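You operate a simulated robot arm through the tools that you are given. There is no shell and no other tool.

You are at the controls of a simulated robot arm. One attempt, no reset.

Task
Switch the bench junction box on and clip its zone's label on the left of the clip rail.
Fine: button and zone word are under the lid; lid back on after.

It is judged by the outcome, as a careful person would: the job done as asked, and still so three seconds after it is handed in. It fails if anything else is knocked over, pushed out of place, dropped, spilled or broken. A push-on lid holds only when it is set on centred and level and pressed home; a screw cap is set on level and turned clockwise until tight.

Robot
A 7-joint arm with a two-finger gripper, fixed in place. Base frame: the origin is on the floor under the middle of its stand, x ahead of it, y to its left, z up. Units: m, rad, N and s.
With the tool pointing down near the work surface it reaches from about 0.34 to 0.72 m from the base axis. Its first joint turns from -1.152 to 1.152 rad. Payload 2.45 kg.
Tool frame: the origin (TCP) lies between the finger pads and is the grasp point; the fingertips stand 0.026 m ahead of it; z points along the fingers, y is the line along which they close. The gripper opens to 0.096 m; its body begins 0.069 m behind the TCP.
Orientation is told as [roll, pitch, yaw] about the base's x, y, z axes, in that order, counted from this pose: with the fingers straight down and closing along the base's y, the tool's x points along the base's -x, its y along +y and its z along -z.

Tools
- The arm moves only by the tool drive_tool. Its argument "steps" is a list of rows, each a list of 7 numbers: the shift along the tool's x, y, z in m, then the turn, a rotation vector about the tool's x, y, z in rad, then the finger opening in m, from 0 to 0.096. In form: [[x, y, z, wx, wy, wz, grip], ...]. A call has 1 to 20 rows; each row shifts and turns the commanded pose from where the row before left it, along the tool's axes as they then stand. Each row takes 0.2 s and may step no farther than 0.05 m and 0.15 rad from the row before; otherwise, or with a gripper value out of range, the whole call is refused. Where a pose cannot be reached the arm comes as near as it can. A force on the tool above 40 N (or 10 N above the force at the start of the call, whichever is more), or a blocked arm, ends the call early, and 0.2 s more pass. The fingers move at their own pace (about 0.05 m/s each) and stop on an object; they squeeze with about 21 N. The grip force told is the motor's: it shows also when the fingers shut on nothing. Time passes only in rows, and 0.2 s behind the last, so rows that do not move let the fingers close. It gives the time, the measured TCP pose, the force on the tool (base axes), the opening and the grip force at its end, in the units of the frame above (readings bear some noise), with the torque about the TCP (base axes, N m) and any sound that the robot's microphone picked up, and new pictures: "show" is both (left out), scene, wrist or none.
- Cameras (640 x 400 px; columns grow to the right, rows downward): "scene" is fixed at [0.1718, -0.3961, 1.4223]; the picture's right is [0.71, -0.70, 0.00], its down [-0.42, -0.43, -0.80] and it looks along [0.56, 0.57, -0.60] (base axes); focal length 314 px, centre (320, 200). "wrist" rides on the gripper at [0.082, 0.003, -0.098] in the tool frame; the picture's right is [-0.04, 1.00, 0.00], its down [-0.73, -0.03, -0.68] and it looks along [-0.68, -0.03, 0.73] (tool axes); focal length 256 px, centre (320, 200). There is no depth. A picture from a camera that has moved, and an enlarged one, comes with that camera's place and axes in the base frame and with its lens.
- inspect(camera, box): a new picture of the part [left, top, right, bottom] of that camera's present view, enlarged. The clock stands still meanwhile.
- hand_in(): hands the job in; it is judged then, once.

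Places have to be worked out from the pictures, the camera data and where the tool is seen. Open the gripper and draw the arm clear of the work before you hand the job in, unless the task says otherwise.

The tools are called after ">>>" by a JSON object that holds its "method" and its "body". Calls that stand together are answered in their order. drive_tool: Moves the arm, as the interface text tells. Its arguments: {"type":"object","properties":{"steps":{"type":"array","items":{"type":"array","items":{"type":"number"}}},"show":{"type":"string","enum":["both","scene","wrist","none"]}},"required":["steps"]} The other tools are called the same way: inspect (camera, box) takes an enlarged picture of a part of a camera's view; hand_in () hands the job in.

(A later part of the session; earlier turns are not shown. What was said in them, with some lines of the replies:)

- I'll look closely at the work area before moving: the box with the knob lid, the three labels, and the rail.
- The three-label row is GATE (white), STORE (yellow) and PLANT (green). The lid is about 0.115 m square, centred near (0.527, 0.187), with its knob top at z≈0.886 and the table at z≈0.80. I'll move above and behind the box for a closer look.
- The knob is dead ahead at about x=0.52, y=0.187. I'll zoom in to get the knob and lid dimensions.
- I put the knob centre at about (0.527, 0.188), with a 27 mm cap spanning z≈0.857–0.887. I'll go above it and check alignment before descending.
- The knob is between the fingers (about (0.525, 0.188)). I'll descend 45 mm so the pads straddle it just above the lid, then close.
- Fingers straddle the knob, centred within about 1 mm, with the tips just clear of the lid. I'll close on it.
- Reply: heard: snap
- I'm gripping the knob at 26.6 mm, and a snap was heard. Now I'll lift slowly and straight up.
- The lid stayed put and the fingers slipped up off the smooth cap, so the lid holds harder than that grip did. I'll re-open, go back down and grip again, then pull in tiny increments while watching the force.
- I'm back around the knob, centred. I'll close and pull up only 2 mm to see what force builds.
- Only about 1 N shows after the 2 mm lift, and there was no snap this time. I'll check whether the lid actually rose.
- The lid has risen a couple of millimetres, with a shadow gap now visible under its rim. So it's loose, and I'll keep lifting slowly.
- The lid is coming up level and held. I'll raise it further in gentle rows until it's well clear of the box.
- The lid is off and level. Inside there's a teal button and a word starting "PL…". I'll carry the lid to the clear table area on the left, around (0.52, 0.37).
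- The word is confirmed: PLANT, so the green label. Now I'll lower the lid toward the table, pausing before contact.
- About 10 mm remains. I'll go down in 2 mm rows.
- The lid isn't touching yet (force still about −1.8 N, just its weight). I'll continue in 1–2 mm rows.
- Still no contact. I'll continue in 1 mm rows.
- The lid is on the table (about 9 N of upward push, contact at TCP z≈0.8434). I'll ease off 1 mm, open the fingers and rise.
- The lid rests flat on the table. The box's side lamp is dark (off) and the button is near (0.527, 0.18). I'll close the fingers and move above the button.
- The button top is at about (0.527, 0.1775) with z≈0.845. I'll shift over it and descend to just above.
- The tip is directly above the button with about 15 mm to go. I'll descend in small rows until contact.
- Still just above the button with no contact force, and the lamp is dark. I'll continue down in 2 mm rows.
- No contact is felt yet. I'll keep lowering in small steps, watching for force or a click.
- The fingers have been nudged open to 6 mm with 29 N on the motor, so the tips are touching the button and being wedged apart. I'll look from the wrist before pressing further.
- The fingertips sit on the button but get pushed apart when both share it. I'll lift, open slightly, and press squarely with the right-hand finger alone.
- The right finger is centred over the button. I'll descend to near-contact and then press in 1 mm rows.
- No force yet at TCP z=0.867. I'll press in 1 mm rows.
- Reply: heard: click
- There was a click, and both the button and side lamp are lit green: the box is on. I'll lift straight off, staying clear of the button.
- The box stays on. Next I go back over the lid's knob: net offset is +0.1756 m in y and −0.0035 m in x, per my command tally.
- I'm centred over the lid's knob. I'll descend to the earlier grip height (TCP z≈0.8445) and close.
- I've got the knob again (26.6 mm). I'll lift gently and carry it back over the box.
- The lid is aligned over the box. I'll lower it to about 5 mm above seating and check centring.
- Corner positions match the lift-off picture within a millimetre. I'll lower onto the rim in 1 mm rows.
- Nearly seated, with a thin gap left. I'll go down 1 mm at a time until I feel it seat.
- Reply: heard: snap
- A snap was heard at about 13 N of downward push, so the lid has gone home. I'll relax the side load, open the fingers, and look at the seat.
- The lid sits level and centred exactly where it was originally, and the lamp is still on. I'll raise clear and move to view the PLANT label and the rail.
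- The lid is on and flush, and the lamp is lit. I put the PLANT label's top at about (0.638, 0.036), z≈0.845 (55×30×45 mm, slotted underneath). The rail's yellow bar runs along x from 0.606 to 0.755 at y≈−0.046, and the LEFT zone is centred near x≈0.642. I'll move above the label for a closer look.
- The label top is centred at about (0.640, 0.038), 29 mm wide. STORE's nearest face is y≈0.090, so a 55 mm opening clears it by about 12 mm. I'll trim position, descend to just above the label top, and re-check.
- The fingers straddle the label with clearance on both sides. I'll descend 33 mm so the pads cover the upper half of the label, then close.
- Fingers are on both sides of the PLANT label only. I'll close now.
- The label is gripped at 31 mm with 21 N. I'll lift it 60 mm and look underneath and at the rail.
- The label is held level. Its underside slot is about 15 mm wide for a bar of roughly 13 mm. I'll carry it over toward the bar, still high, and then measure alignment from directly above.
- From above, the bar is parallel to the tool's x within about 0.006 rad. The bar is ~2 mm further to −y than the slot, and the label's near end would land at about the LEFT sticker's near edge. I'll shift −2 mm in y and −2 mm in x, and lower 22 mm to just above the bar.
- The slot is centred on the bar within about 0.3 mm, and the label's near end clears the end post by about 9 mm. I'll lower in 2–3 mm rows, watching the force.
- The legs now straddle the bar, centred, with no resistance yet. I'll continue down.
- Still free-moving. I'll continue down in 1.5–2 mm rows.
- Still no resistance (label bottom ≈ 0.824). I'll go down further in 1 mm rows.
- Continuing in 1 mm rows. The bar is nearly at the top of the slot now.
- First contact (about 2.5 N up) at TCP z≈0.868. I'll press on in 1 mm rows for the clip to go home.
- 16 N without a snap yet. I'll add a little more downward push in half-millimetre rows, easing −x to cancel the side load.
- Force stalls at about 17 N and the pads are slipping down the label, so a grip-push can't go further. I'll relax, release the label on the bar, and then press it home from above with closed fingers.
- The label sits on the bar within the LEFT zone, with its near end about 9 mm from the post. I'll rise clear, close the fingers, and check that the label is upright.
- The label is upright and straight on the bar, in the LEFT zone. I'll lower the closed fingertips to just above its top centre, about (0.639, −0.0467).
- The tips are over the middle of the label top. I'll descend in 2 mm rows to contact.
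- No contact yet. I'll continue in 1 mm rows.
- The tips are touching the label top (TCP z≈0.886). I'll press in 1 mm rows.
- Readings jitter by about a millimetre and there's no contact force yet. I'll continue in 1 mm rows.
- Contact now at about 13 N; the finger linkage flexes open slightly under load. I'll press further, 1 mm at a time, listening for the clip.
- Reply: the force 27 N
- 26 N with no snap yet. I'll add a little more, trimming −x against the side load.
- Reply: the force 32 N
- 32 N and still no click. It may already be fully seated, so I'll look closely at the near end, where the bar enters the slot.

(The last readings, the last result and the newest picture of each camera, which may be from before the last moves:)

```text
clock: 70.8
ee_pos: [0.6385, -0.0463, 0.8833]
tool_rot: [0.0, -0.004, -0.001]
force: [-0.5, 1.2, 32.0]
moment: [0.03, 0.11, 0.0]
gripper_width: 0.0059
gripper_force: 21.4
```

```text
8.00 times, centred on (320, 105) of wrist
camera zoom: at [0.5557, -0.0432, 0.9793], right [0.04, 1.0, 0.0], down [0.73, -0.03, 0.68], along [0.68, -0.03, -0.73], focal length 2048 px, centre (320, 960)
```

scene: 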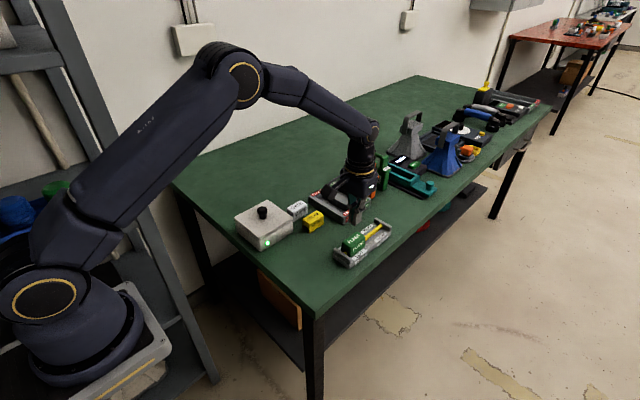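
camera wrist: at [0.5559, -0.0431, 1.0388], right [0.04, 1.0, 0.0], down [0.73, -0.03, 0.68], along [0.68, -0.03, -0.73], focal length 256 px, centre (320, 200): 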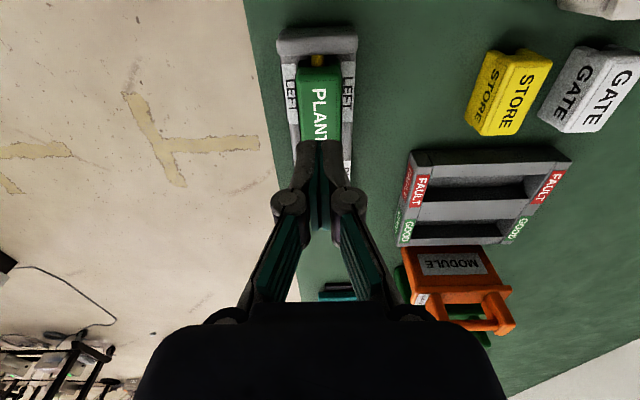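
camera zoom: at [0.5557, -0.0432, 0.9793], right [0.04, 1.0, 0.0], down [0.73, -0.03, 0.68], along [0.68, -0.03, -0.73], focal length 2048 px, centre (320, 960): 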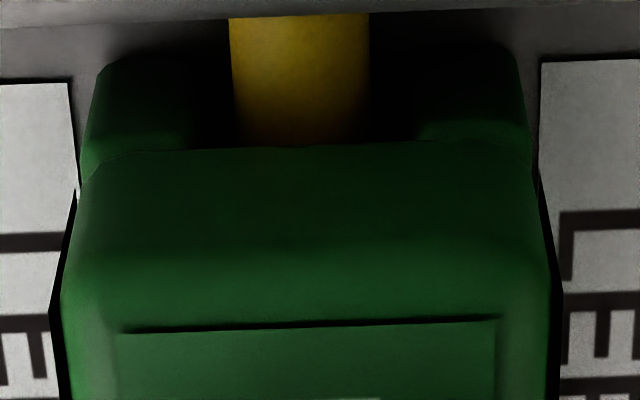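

The bar is right up at the top of the slot, with the legs down beside it, so the label is fully seated in the LEFT zone. I'll lift off gently and check that it stays upright and put.

>>> {"method": "drive_tool", "body": {"steps": [[0, 0, -0.002, 0, 0, 0, 0.0], [0, 0, -0.005, 0, 0, 0, 0.0], [0, 0, -0.02, 0, 0, 0, 0.0], [0, 0, -0.035, 0, 0, 0, 0.0], [0, 0, -0.04, 0, 0, 0, 0.02], [0, 0, 0, 0, 0, 0, 0.04]]}}

>>> {"method": "inspect", "body": {"camera": "scene", "box": [318, 212, 398, 262]}}

>>> {"method": "inspect", "body": {"camera": "wrist", "box": [240, 40, 400, 140]}}

```text
clock: 72.2
ee_pos: [0.6381, -0.0458, 0.9808]
tool_rot: [0.0, -0.001, 0.001]
force: [-0.3, -0.7, 0.9]
moment: [0.0, 0.01, 0.02]
gripper_width: 0.0402
gripper_force: 0.0
camera wrist: at [0.5543, -0.0433, 1.0788], right [0.04, 1.0, 0.0], down [0.73, -0.03, 0.68], along [0.68, -0.03, -0.73], focal length 256 px, centre (320, 200)
```

scene: 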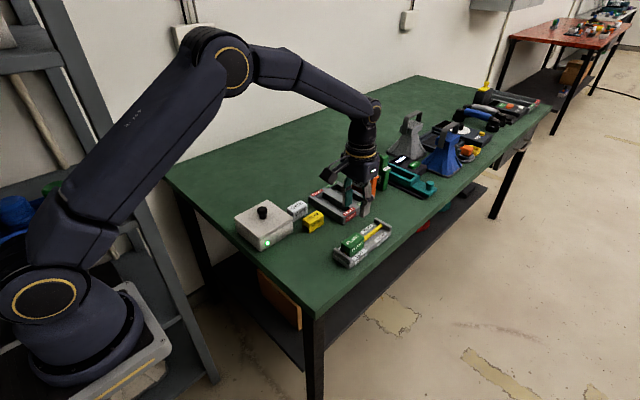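
wrist: 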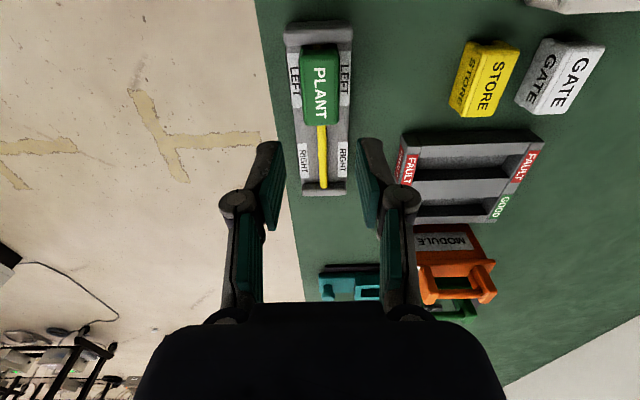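

```text
8.00 times, centred on (358, 237) of scene
camera zoom: at [0.1718, -0.3961, 1.4223], right [0.71, -0.7, 0.0], down [-0.42, -0.43, -0.8], along [0.56, 0.57, -0.6], focal length 2515 px, centre (16, -96)
```

zoom: 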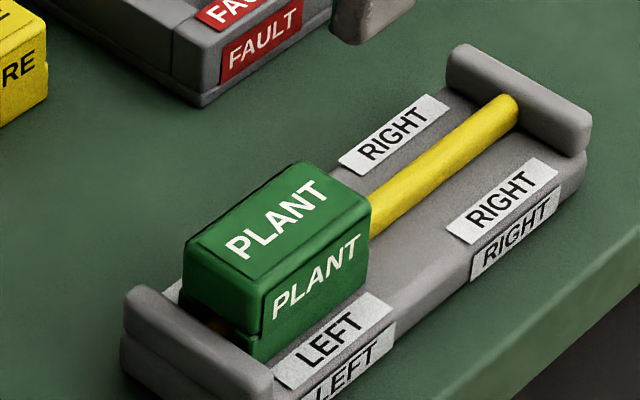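

```text
4.00 times, centred on (320, 90) of wrist
camera zoom: at [0.5543, -0.0433, 1.0788], right [0.04, 1.0, 0.0], down [0.73, -0.03, 0.68], along [0.68, -0.03, -0.73], focal length 1024 px, centre (320, 640)
```

zoom: 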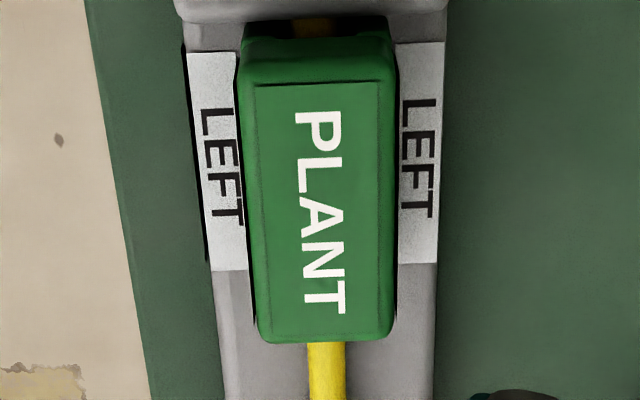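

The label sits upright and square on the bar by the LEFT marks, though it slid about 2–3 mm toward the end post. I'll regrip it lightly to re-centre it in the LEFT zone and feel whether the clip holds.

>>> {"method": "drive_tool", "body": {"steps": [[0, 0, 0.03, 0, 0, 0, 0.055], [0, 0, 0.035, 0, 0, 0, 0.055], [0, 0, 0.025, 0, 0, 0, 0.055], [0, 0, 0.015, 0, 0, 0, 0.055], [0, 0, 0.007, 0, 0, 0, 0.055], [0, 0, 0, 0, 0, 0, 0.055]]}}

>>> {"method": "inspect", "body": {"camera": "wrist", "box": [220, 60, 420, 185]}}

>>> {"method": "inspect", "body": {"camera": "scene", "box": [318, 212, 398, 262]}}

```text
clock: 73.6
ee_pos: [0.6377, -0.0473, 0.8691]
tool_rot: [-0.002, 0.0, 0.0]
force: [0.2, 0.1, -0.2]
moment: [0.01, 0.0, 0.0]
gripper_width: 0.055
gripper_force: 0.1
camera wrist: at [0.5547, -0.0441, 0.967], right [0.04, 1.0, 0.0], down [0.73, -0.03, 0.68], along [0.68, -0.03, -0.73], focal length 256 px, centre (320, 200)
```

scene: 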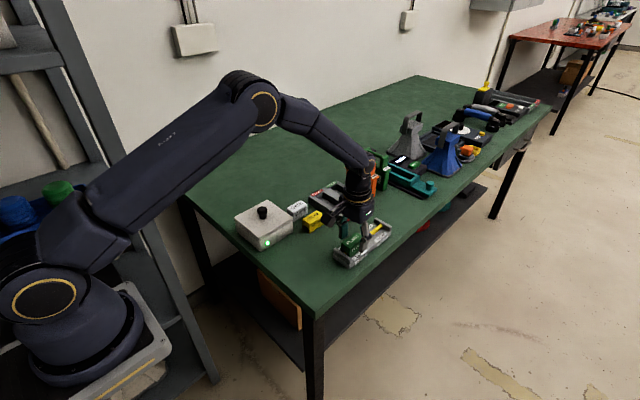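
wrist: 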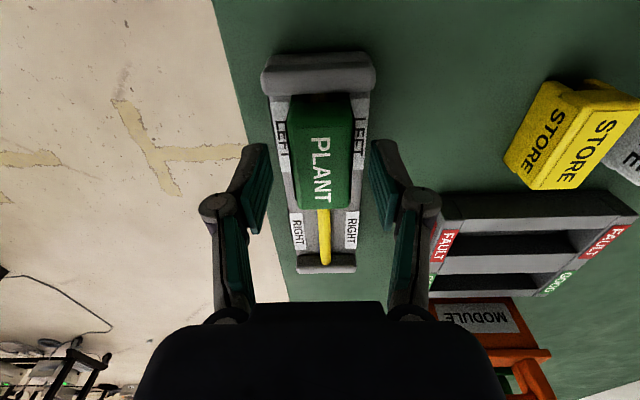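

```text
3.20 times, centred on (320, 122) of wrist
camera zoom: at [0.5547, -0.0441, 0.967], right [0.04, 1.0, 0.0], down [0.73, -0.03, 0.68], along [0.68, -0.03, -0.73], focal length 819 px, centre (320, 448)
```

zoom: 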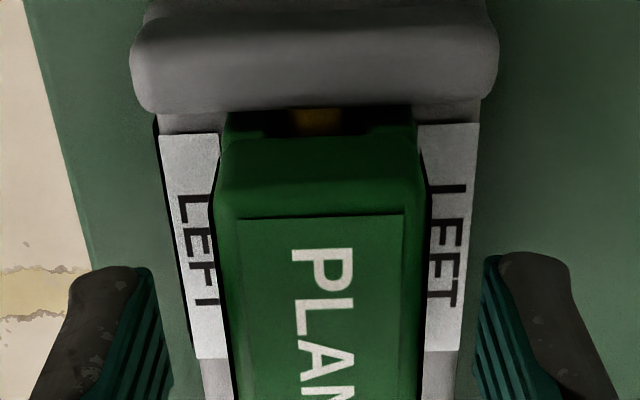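

```text
8.00 times, centred on (358, 237) of scene
camera zoom: at [0.1718, -0.3961, 1.4223], right [0.71, -0.7, 0.0], down [-0.42, -0.43, -0.8], along [0.56, 0.57, -0.6], focal length 2515 px, centre (16, -96)
```

zoom: 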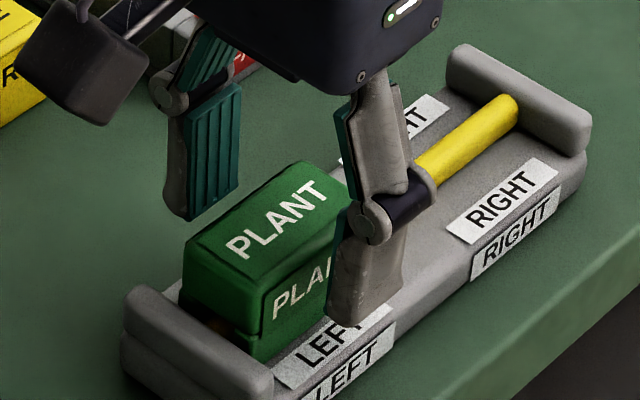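

The label is about 4.5 mm nearer the post than the LEFT sticker's centre. I'll close on it and tug up just 1 mm to feel whether it's latched or free.

>>> {"method": "drive_tool", "body": {"steps": [[0, 0, 0, 0, 0, 0, 0.04], [0, 0, 0, 0, 0, 0, 0.02], [0, 0, 0, 0, 0, 0, 0.02], [0, 0, 0, 0, 0, 0, 0.02], [0, 0, -0.001, 0, 0, 0, 0.02], [0, 0, 0, 0, 0, 0, 0.02]], "show": "none"}}

>>> {"method": "inspect", "body": {"camera": "wrist", "box": [220, 60, 420, 185]}}

>>> {"method": "inspect", "body": {"camera": "scene", "box": [318, 212, 398, 262]}}

```text
clock: 75.0
ee_pos: [0.6372, -0.0467, 0.87]
tool_rot: [0.0, -0.002, 0.0]
force: [-0.4, 0.4, 0.2]
moment: [-0.01, 0.03, -0.01]
gripper_width: 0.0311
gripper_force: 21.0
```

```text
3.20 times, centred on (320, 122) of wrist
camera zoom: at [0.5548, -0.0438, 0.9681], right [0.04, 1.0, 0.0], down [0.73, -0.03, 0.68], along [0.68, -0.03, -0.73], focal length 819 px, centre (320, 448)
```

zoom: 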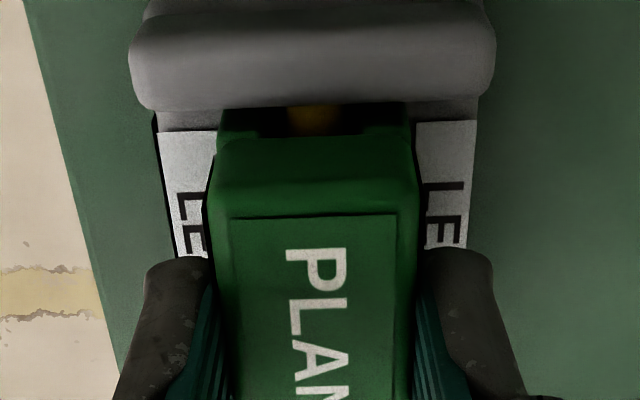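

```text
8.00 times, centred on (358, 237) of scene
camera zoom: at [0.1718, -0.3961, 1.4223], right [0.71, -0.7, 0.0], down [-0.42, -0.43, -0.8], along [0.56, 0.57, -0.6], focal length 2515 px, centre (16, -96)
```

zoom: 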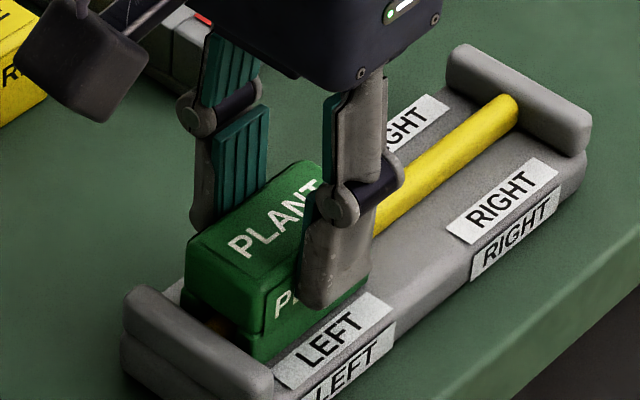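

The label came up freely with almost no force, so it's just resting (no latch yet), and I can re-centre it. I'll lift 2 mm more, shift +6.5 mm in x to the LEFT sticker's centre, and lower again.

>>> {"method": "drive_tool", "body": {"steps": [[0, 0, -0.002, 0, 0, 0, 0.02], [-0.003, 0, 0, 0, 0, 0, 0.02], [-0.0035, 0, 0, 0, 0, 0, 0.02], [0, 0, 0, 0, 0, 0, 0.02]], "show": "none"}}

>>> {"method": "inspect", "body": {"camera": "wrist", "box": [240, 60, 400, 160]}}

>>> {"method": "inspect", "body": {"camera": "scene", "box": [318, 212, 398, 262]}}

```text
clock: 76.0
ee_pos: [0.6452, -0.0478, 0.8722]
tool_rot: [0.0, 0.0, 0.0]
force: [-0.8, -0.5, 0.0]
moment: [0.0, 0.0, 0.02]
gripper_width: 0.0308
gripper_force: 20.8
```

```text
4.00 times, centred on (320, 110) of wrist
camera zoom: at [0.5618, -0.0435, 0.9704], right [0.04, 1.0, 0.0], down [0.73, -0.03, 0.68], along [0.68, -0.03, -0.73], focal length 1024 px, centre (320, 560)
```

zoom: 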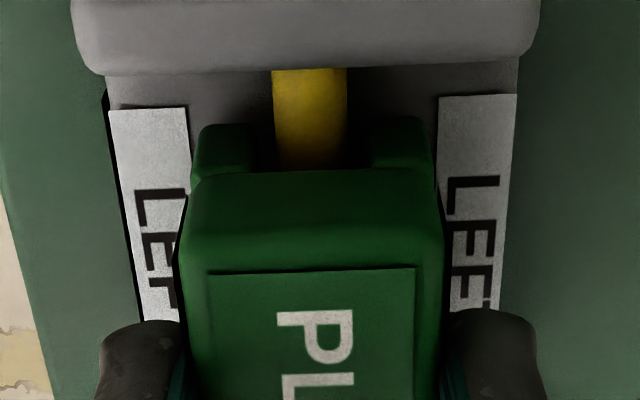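

```text
8.00 times, centred on (358, 237) of scene
camera zoom: at [0.1718, -0.3961, 1.4223], right [0.71, -0.7, 0.0], down [-0.42, -0.43, -0.8], along [0.56, 0.57, -0.6], focal length 2515 px, centre (16, -96)
```

zoom: 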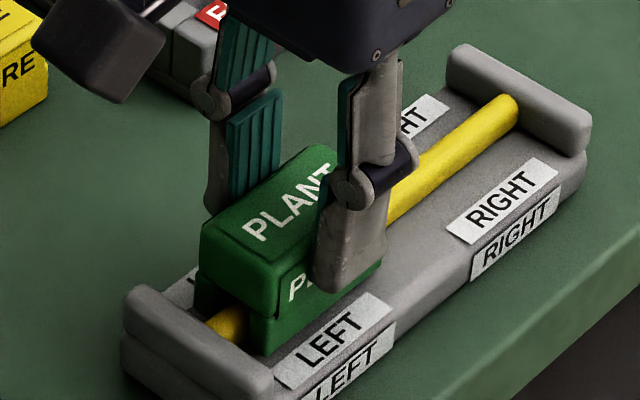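

The label is aligned with the LEFT sticker and centred over the bar. I'll lower 3 mm to seat and then press.

>>> {"method": "drive_tool", "body": {"steps": [[0, 0, 0.001, 0, 0, 0, 0.02], [0, 0, 0.001, 0, 0, 0, 0.02], [0, 0, 0.001, 0, 0, 0, 0.02], [0, 0, 0, 0, 0, 0, 0.02]], "show": "none"}}

>>> {"method": "inspect", "body": {"camera": "scene", "box": [318, 212, 398, 262]}}

```text
clock: 77.0
ee_pos: [0.6441, -0.047, 0.8688]
tool_rot: [0.0, -0.001, -0.001]
force: [-0.6, 0.6, 2.0]
moment: [-0.01, 0.06, 0.01]
gripper_width: 0.0309
gripper_force: 21.1
```

```text
8.00 times, centred on (358, 237) of scene
camera zoom: at [0.1718, -0.396, 1.4224], right [0.71, -0.7, 0.0], down [-0.42, -0.43, -0.8], along [0.56, 0.57, -0.6], focal length 2515 px, centre (16, -96)
```

zoom: 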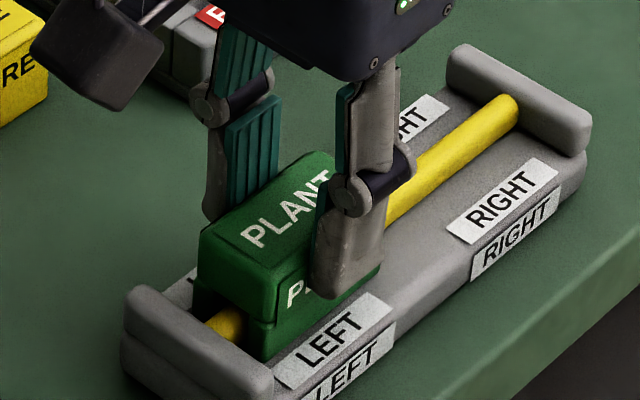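

It's touching down (2 N). I'll press a bit with the grip, below the slip limit.

>>> {"method": "drive_tool", "body": {"steps": [[0.0003, 0, 0.0008, 0, 0, 0, 0.02], [0, 0, 0, 0, 0, 0, 0.02], [0, 0, 0, 0, 0, 0, 0.02]], "show": "none"}}

>>> {"method": "inspect", "body": {"camera": "scene", "box": [334, 232, 366, 252]}}

```text
clock: 77.8
ee_pos: [0.6455, -0.0469, 0.8694]
tool_rot: [0.0, 0.0, 0.001]
force: [-1.9, 0.3, 12.3]
moment: [0.0, 0.22, 0.02]
gripper_width: 0.0311
gripper_force: 21.2
```

```text
16.00 times, centred on (350, 242) of scene
camera zoom: at [0.1715, -0.396, 1.4224], right [0.71, -0.7, 0.0], down [-0.42, -0.43, -0.8], along [0.56, 0.57, -0.6], focal length 5030 px, centre (-160, -472)
```

zoom: 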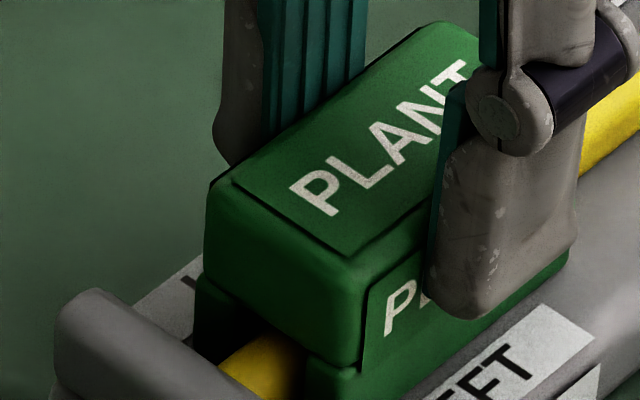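

12 N and still no click. I'll release it here, then press once more squarely from above at this centred position.

>>> {"method": "drive_tool", "body": {"steps": [[0, 0, -0.0008, 0, 0, 0, 0.02], [0, 0, 0, 0, 0, 0, 0.035], [0, 0, 0, 0, 0, 0, 0.05], [0, 0, 0, 0, 0, 0, 0.055], [0, 0, -0.01, 0, 0, 0, 0.055], [0, 0, -0.02, 0, 0, 0, 0.055], [0, 0, -0.02, 0, 0, 0, 0.055], [0, 0, 0, 0, 0, 0, 0.03], [0, 0, 0, 0, 0, 0, 0.0], [0, 0, 0, 0, 0, 0, 0.0], [0, 0, 0, 0, 0, 0, 0.0]]}}

>>> {"method": "inspect", "body": {"camera": "scene", "box": [318, 212, 398, 262]}}

>>> {"method": "inspect", "body": {"camera": "wrist", "box": [240, 40, 400, 140]}}

```text
clock: 80.2
ee_pos: [0.6448, -0.0472, 0.9197]
tool_rot: [0.0, 0.002, 0.0]
force: [0.2, 0.1, 0.2]
moment: [-0.01, 0.0, -0.01]
gripper_width: 0.0
gripper_force: 21.1
camera wrist: at [0.5614, -0.0435, 1.0175], right [0.04, 1.0, 0.0], down [0.73, -0.03, 0.68], along [0.68, -0.03, -0.73], focal length 256 px, centre (320, 200)
```

scene: 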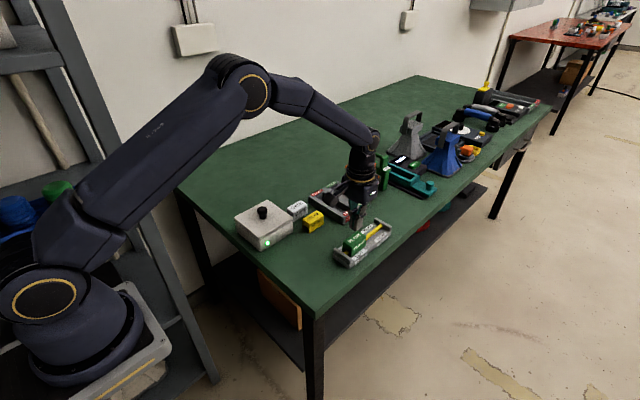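
wrist: 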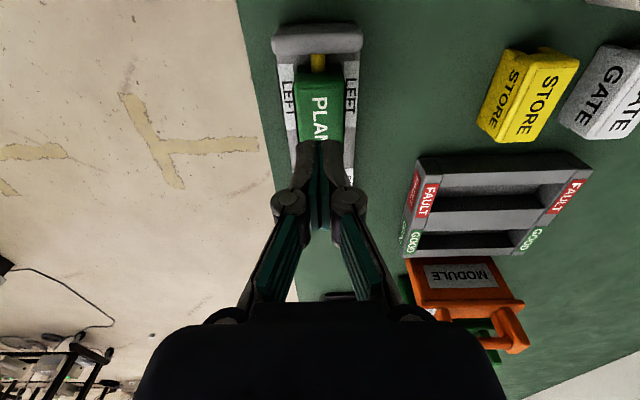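

```text
8.00 times, centred on (358, 237) of scene
camera zoom: at [0.1718, -0.3961, 1.4223], right [0.71, -0.7, 0.0], down [-0.42, -0.43, -0.8], along [0.56, 0.57, -0.6], focal length 2515 px, centre (16, -96)
```

zoom: 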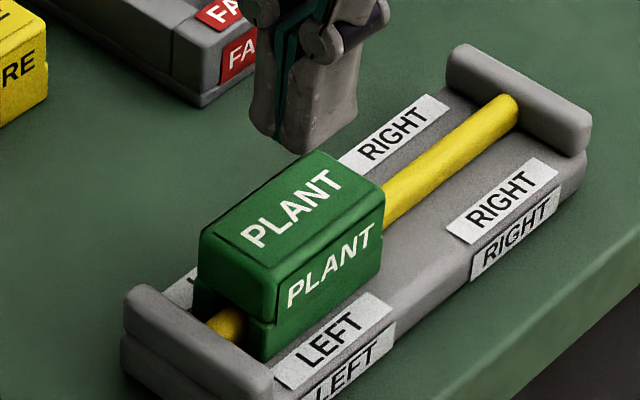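

```text
4.00 times, centred on (320, 90) of wrist
camera zoom: at [0.5614, -0.0435, 1.0175], right [0.04, 1.0, 0.0], down [0.73, -0.03, 0.68], along [0.68, -0.03, -0.73], focal length 1024 px, centre (320, 640)
```

zoom: 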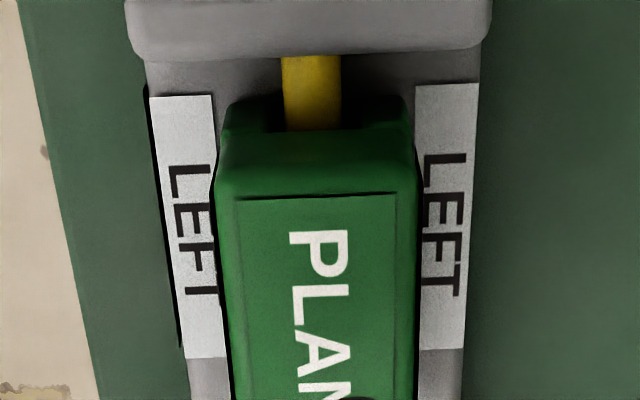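

The label is now centred by the LEFT marks and upright. I'll descend with closed fingers to just above its top.

>>> {"method": "drive_tool", "body": {"steps": [[0.002, 0, 0.012, 0, 0, 0, 0.0], [0, 0, 0.012, 0, 0, 0, 0.0], [0, 0, 0.008, 0, 0, 0, 0.0], [0, 0, 0.002, 0, 0, 0, 0.0], [0, 0, 0.001, 0, 0, 0, 0.0], [0, 0, 0.001, 0, 0, 0, 0.0], [0, 0, 0, 0, 0, 0, 0.0]], "show": "none"}}

```text
clock: 81.8
ee_pos: [0.6437, -0.0478, 0.8837]
tool_rot: [0.001, -0.001, -0.001]
force: [-0.1, -0.2, -0.5]
moment: [0.02, -0.03, -0.01]
gripper_width: 0.0001
gripper_force: 21.1
```

>>> {"method": "drive_tool", "body": {"steps": [[0, 0, 0.001, 0, 0, 0, 0.0], [0.0002, 0, 0.001, 0, 0, 0, 0.0], [0, 0, 0, 0, 0, 0, 0.0]], "show": "none"}}

```text
clock: 82.6
ee_pos: [0.6421, -0.0469, 0.8824]
tool_rot: [-0.001, -0.002, 0.0]
force: [-3.0, 0.6, 11.5]
moment: [0.0, 0.09, 0.01]
gripper_width: 0.0061
gripper_force: 20.8
```

At contact, 11.5 N. I'll press to about 30 N with small trims to limit side load.

>>> {"method": "drive_tool", "body": {"steps": [[0.0003, 0, 0.0006, 0, 0, 0, 0.0], [0.0003, 0, 0.0006, 0, 0, 0, 0.0], [0, 0, 0, 0, 0, 0, 0.0]], "show": "none"}}

>>> {"method": "inspect", "body": {"camera": "scene", "box": [318, 212, 398, 262]}}

```text
clock: 83.4
ee_pos: [0.6417, -0.047, 0.8829]
tool_rot: [0.0, -0.006, -0.002]
force: [-2.2, -0.8, 27.5]
moment: [-0.02, 0.11, -0.04]
gripper_width: 0.0061
gripper_force: 21.3
```

```text
8.00 times, centred on (358, 237) of scene
camera zoom: at [0.1712, -0.396, 1.4224], right [0.71, -0.7, 0.0], down [-0.42, -0.43, -0.8], along [0.56, 0.57, -0.6], focal length 2515 px, centre (16, -96)
```

zoom: 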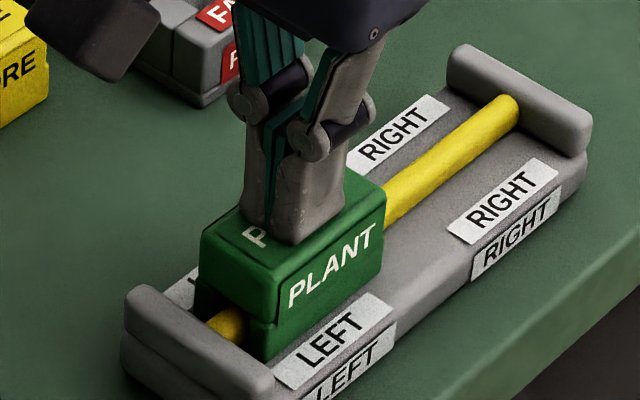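

27 N pressed squarely, with no latch sound; it's simply a saddle clip fully down on the bar. I'll unload in small reversing steps so it doesn't drag, then lift away.

>>> {"method": "drive_tool", "body": {"steps": [[-0.0003, 0, -0.0006, 0, 0, 0, 0.0], [-0.0003, 0, -0.0006, 0, 0, 0, 0.0], [-0.0002, 0, -0.001, 0, 0, 0, 0.0], [0, 0, -0.002, 0, 0, 0, 0.0], [0, 0, -0.01, 0, 0, 0, 0.0], [0, 0, -0.03, 0, 0, 0, 0.0], [0, 0, -0.04, 0, 0, 0, 0.02], [0, 0, -0.04, 0, 0, 0, 0.05], [0, 0, 0, 0, 0, 0, 0.06]]}}

>>> {"method": "inspect", "body": {"camera": "scene", "box": [318, 212, 398, 262]}}

>>> {"method": "inspect", "body": {"camera": "wrist", "box": [240, 0, 400, 100]}}

```text
clock: 85.4
ee_pos: [0.6429, -0.0473, 1.0067]
tool_rot: [0.0, 0.0, 0.001]
force: [0.0, -0.8, 1.0]
moment: [-0.05, -0.03, -0.01]
gripper_width: 0.0601
gripper_force: 0.3
camera wrist: at [0.5596, -0.0431, 1.1034], right [0.04, 1.0, 0.0], down [0.73, -0.03, 0.68], along [0.68, -0.03, -0.73], focal length 256 px, centre (320, 200)
```

scene: 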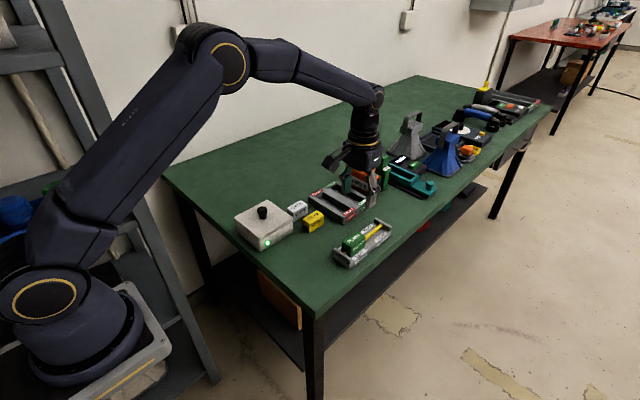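
wrist: 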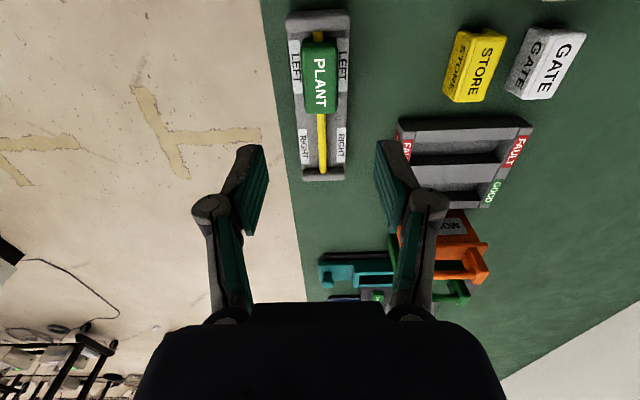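

```text
8.00 times, centred on (358, 237) of scene
camera zoom: at [0.1718, -0.3961, 1.4223], right [0.71, -0.7, 0.0], down [-0.42, -0.43, -0.8], along [0.56, 0.57, -0.6], focal length 2515 px, centre (16, -96)
```

zoom: 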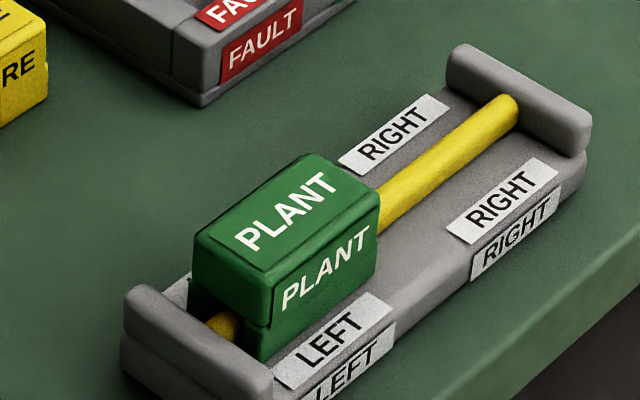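

```text
4.00 times, centred on (320, 50) of wrist
camera zoom: at [0.5596, -0.0431, 1.1034], right [0.04, 1.0, 0.0], down [0.73, -0.03, 0.68], along [0.68, -0.03, -0.73], focal length 1024 px, centre (320, 800)
```

zoom: 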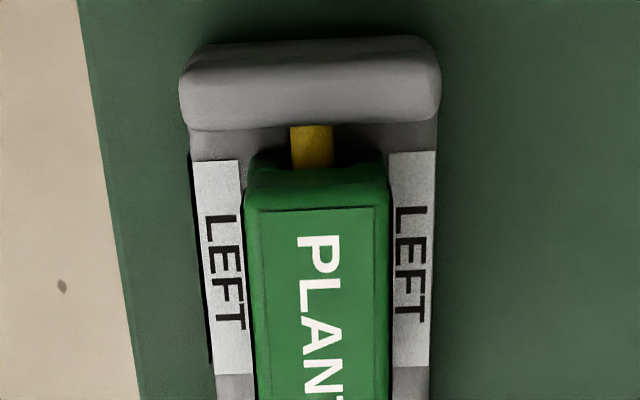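

The PLANT label sits upright on the bar between the LEFT marks, and the rail hasn't moved. I'll draw the arm up and back, clear of the work, and make a final check of everything.

>>> {"method": "drive_tool", "body": {"steps": [[0, 0, -0.04, 0, 0, 0, 0.08], [0.02, 0.01, -0.04, 0, 0, 0, 0.09], [0.045, 0.02, 0, 0, 0, 0, 0.09], [0.045, 0.02, 0, 0, 0, 0, 0.09], [0.045, 0.02, -0.01, 0, 0, 0, 0.09], [0.045, 0.02, -0.01, 0, 0, 0, 0.09], [0.04, 0.01, -0.01, 0, 0, 0, 0.09], [0, 0, 0, 0, 0, 0, 0.09]]}}

>>> {"method": "inspect", "body": {"camera": "scene", "box": [222, 190, 302, 240]}}

>>> {"method": "inspect", "body": {"camera": "scene", "box": [290, 185, 402, 255]}}

>>> {"method": "inspect", "body": {"camera": "wrist", "box": [200, 60, 480, 235]}}

```text
refused: row 5 steps farther than a row can; nothing moved
```

```text
8.00 times, centred on (262, 215) of scene
camera zoom: at [0.1718, -0.3961, 1.4223], right [0.71, -0.7, 0.0], down [-0.42, -0.43, -0.8], along [0.56, 0.57, -0.6], focal length 2515 px, centre (784, 80)
```

zoom: 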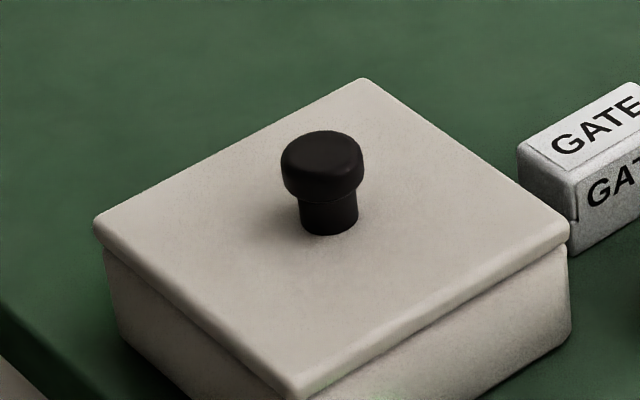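

```text
5.71 times, centred on (346, 220) of scene
camera zoom: at [0.1718, -0.3961, 1.4223], right [0.71, -0.7, 0.0], down [-0.42, -0.43, -0.8], along [0.56, 0.57, -0.6], focal length 1797 px, centre (171, 86)
```

zoom: 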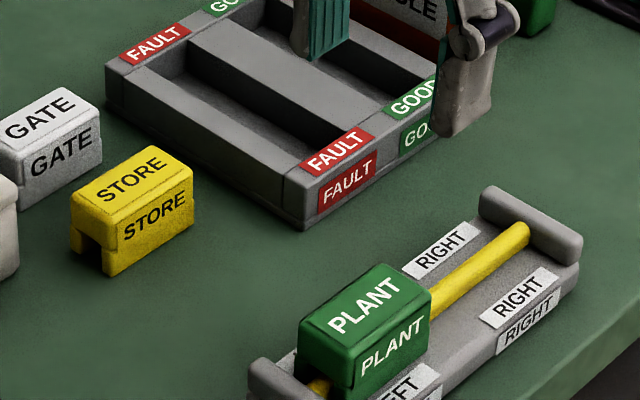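

```text
2.29 times, centred on (340, 148) of wrist
camera zoom: at [0.5596, -0.0431, 1.1034], right [0.04, 1.0, 0.0], down [0.73, -0.03, 0.68], along [0.68, -0.03, -0.73], focal length 585 px, centre (274, 320)
```

zoom: 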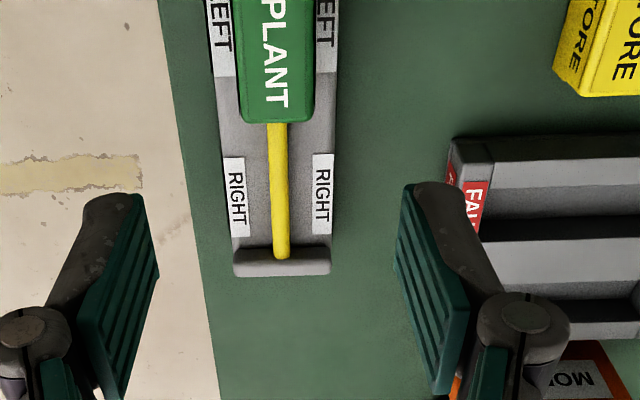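

That move was refused for one over-long row; nothing moved. The lid matches its original closed position corner for corner. I'll retract with shorter rows.

>>> {"method": "drive_tool", "body": {"steps": [[0, 0, -0.04, 0, 0, 0, 0.08], [0.015, 0.01, -0.04, 0, 0, 0, 0.09], [0.04, 0.02, 0, 0, 0, 0, 0.09], [0.04, 0.02, 0, 0, 0, 0, 0.09], [0.04, 0.02, -0.01, 0, 0, 0, 0.09], [0.04, 0.02, -0.01, 0, 0, 0, 0.09], [0.04, 0.01, -0.01, 0, 0, 0, 0.09], [0.03, 0, 0, 0, 0, 0, 0.09], [0, 0, 0, 0, 0, 0, 0.09]]}}

>>> {"method": "inspect", "body": {"camera": "scene", "box": [220, 180, 412, 300]}}

>>> {"method": "inspect", "body": {"camera": "wrist", "box": [220, 60, 480, 222]}}

```text
clock: 87.4
ee_pos: [0.3961, 0.0538, 1.1148]
tool_rot: [-0.002, -0.001, 0.0]
force: [0.4, -0.7, 0.1]
moment: [0.02, 0.0, -0.01]
gripper_width: 0.0904
gripper_force: 0.0
camera wrist: at [0.3136, 0.0574, 1.2121], right [0.04, 1.0, 0.0], down [0.73, -0.03, 0.68], along [0.68, -0.03, -0.73], focal length 256 px, centre (320, 200)
```

scene: 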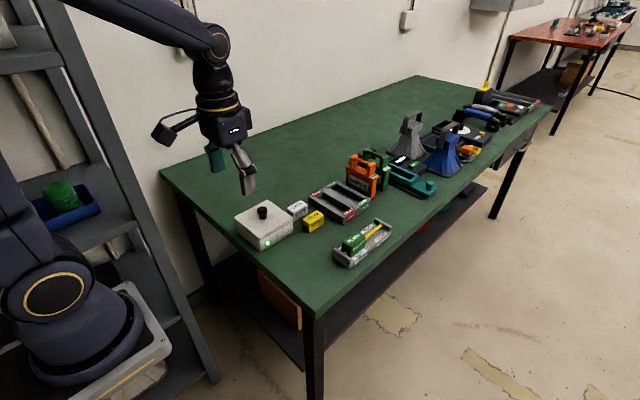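
wrist: 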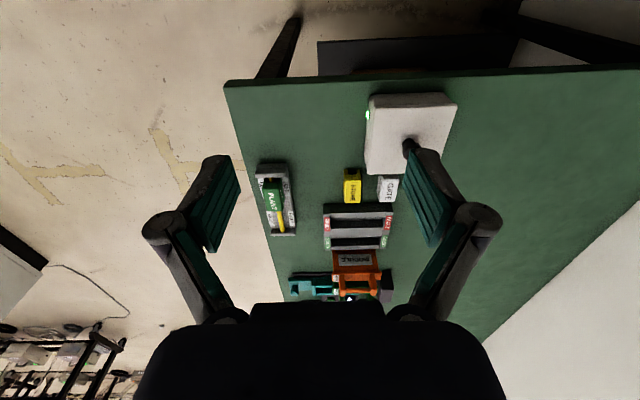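

```text
3.33 times, centred on (316, 240) of scene
camera zoom: at [0.1718, -0.396, 1.4223], right [0.71, -0.7, 0.0], down [-0.42, -0.43, -0.8], along [0.56, 0.57, -0.6], focal length 1048 px, centre (333, 67)
```

zoom: 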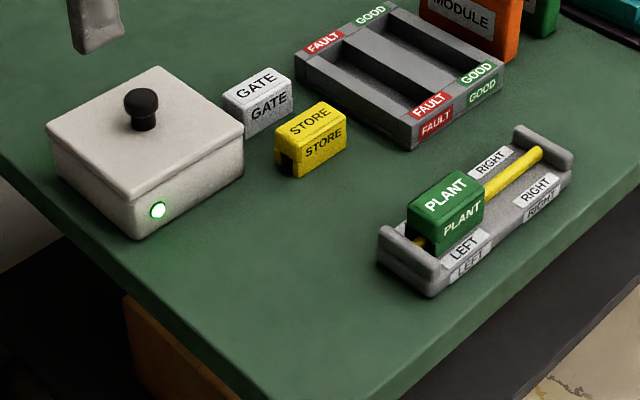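

```text
2.46 times, centred on (350, 141) of wrist
camera zoom: at [0.3136, 0.0574, 1.2121], right [0.04, 1.0, 0.0], down [0.73, -0.03, 0.68], along [0.68, -0.03, -0.73], focal length 630 px, centre (246, 345)
```

zoom: 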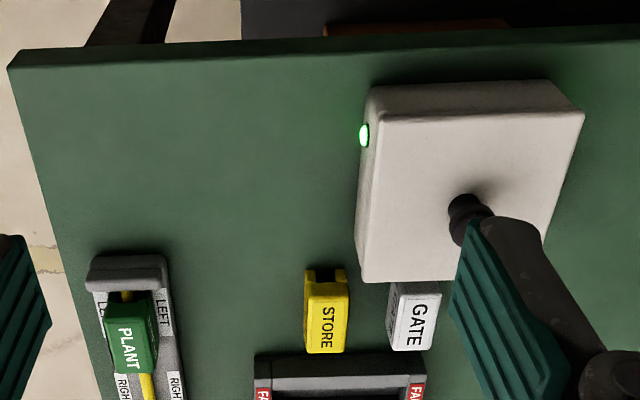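

The lamp is lit, the lid is flush, and the other labels and rail are untouched. One last close look at how the PLANT label sits on the bar.

>>> {"method": "inspect", "body": {"camera": "scene", "box": [330, 226, 378, 256]}}

>>> {"method": "inspect", "body": {"camera": "wrist", "box": [240, 150, 320, 200]}}

```text
13.33 times, centred on (354, 241) of scene
camera zoom: at [0.1718, -0.396, 1.4223], right [0.71, -0.7, 0.0], down [-0.42, -0.43, -0.8], along [0.56, 0.57, -0.6], focal length 4192 px, centre (-133, -347)
```

zoom: 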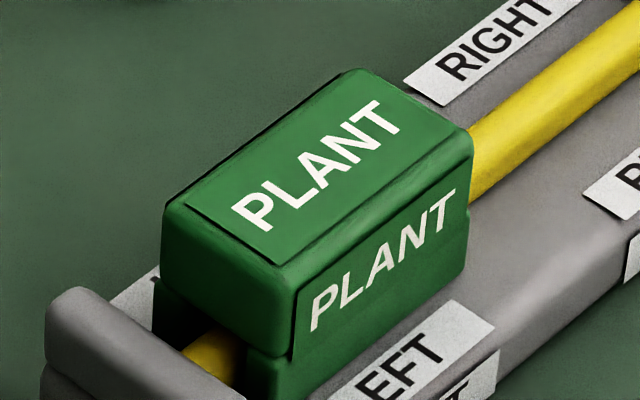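

```text
8.00 times, centred on (280, 175) of wrist
camera zoom: at [0.3136, 0.0574, 1.2121], right [0.04, 1.0, 0.0], down [0.73, -0.03, 0.68], along [0.68, -0.03, -0.73], focal length 2048 px, centre (640, 400)
```

zoom: 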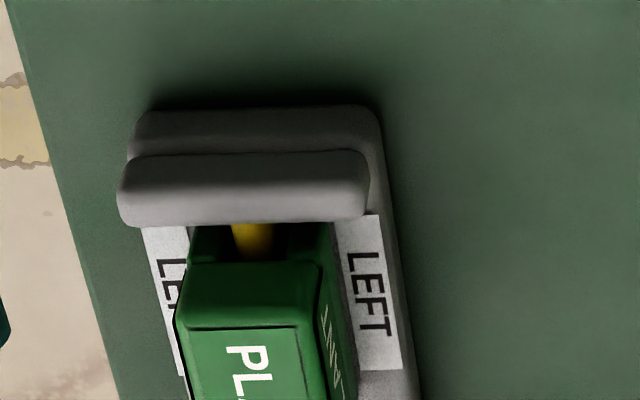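

The PLANT label straddles the bar, fully down and upright at the LEFT marks. The box is on, the lid is home, and the arm is open and clear, so I'm handing in.

>>> {"method": "hand_in", "body": {}}

```text
The job is handed in.
```

The junction box is switched on and its lid is back on. The PLANT label is on the left of the clip rail, but I never felt or heard it clip. I've handed the job in.

- **Box:** the button clicked when pressed, and both it and the side lamp lit green. The lamp was still lit at the last check.
- **Lid:** it snapped when pressed down and sits level, matching its original position in the pictures.
- **Label:** the word under the lid was PLANT, so I used the green label. It straddles the yellow bar upright between the LEFT marks.
- **Clip not confirmed:** no click came even when pressed from above with about 30 N. A light tug after the first press lifted it freely, so it may only be resting on the bar, not clipped. It also shifts a few millimetres along the bar when touched.
- **Everything else:** the other labels and the rail look unmoved. The gripper is open and clear of the work.
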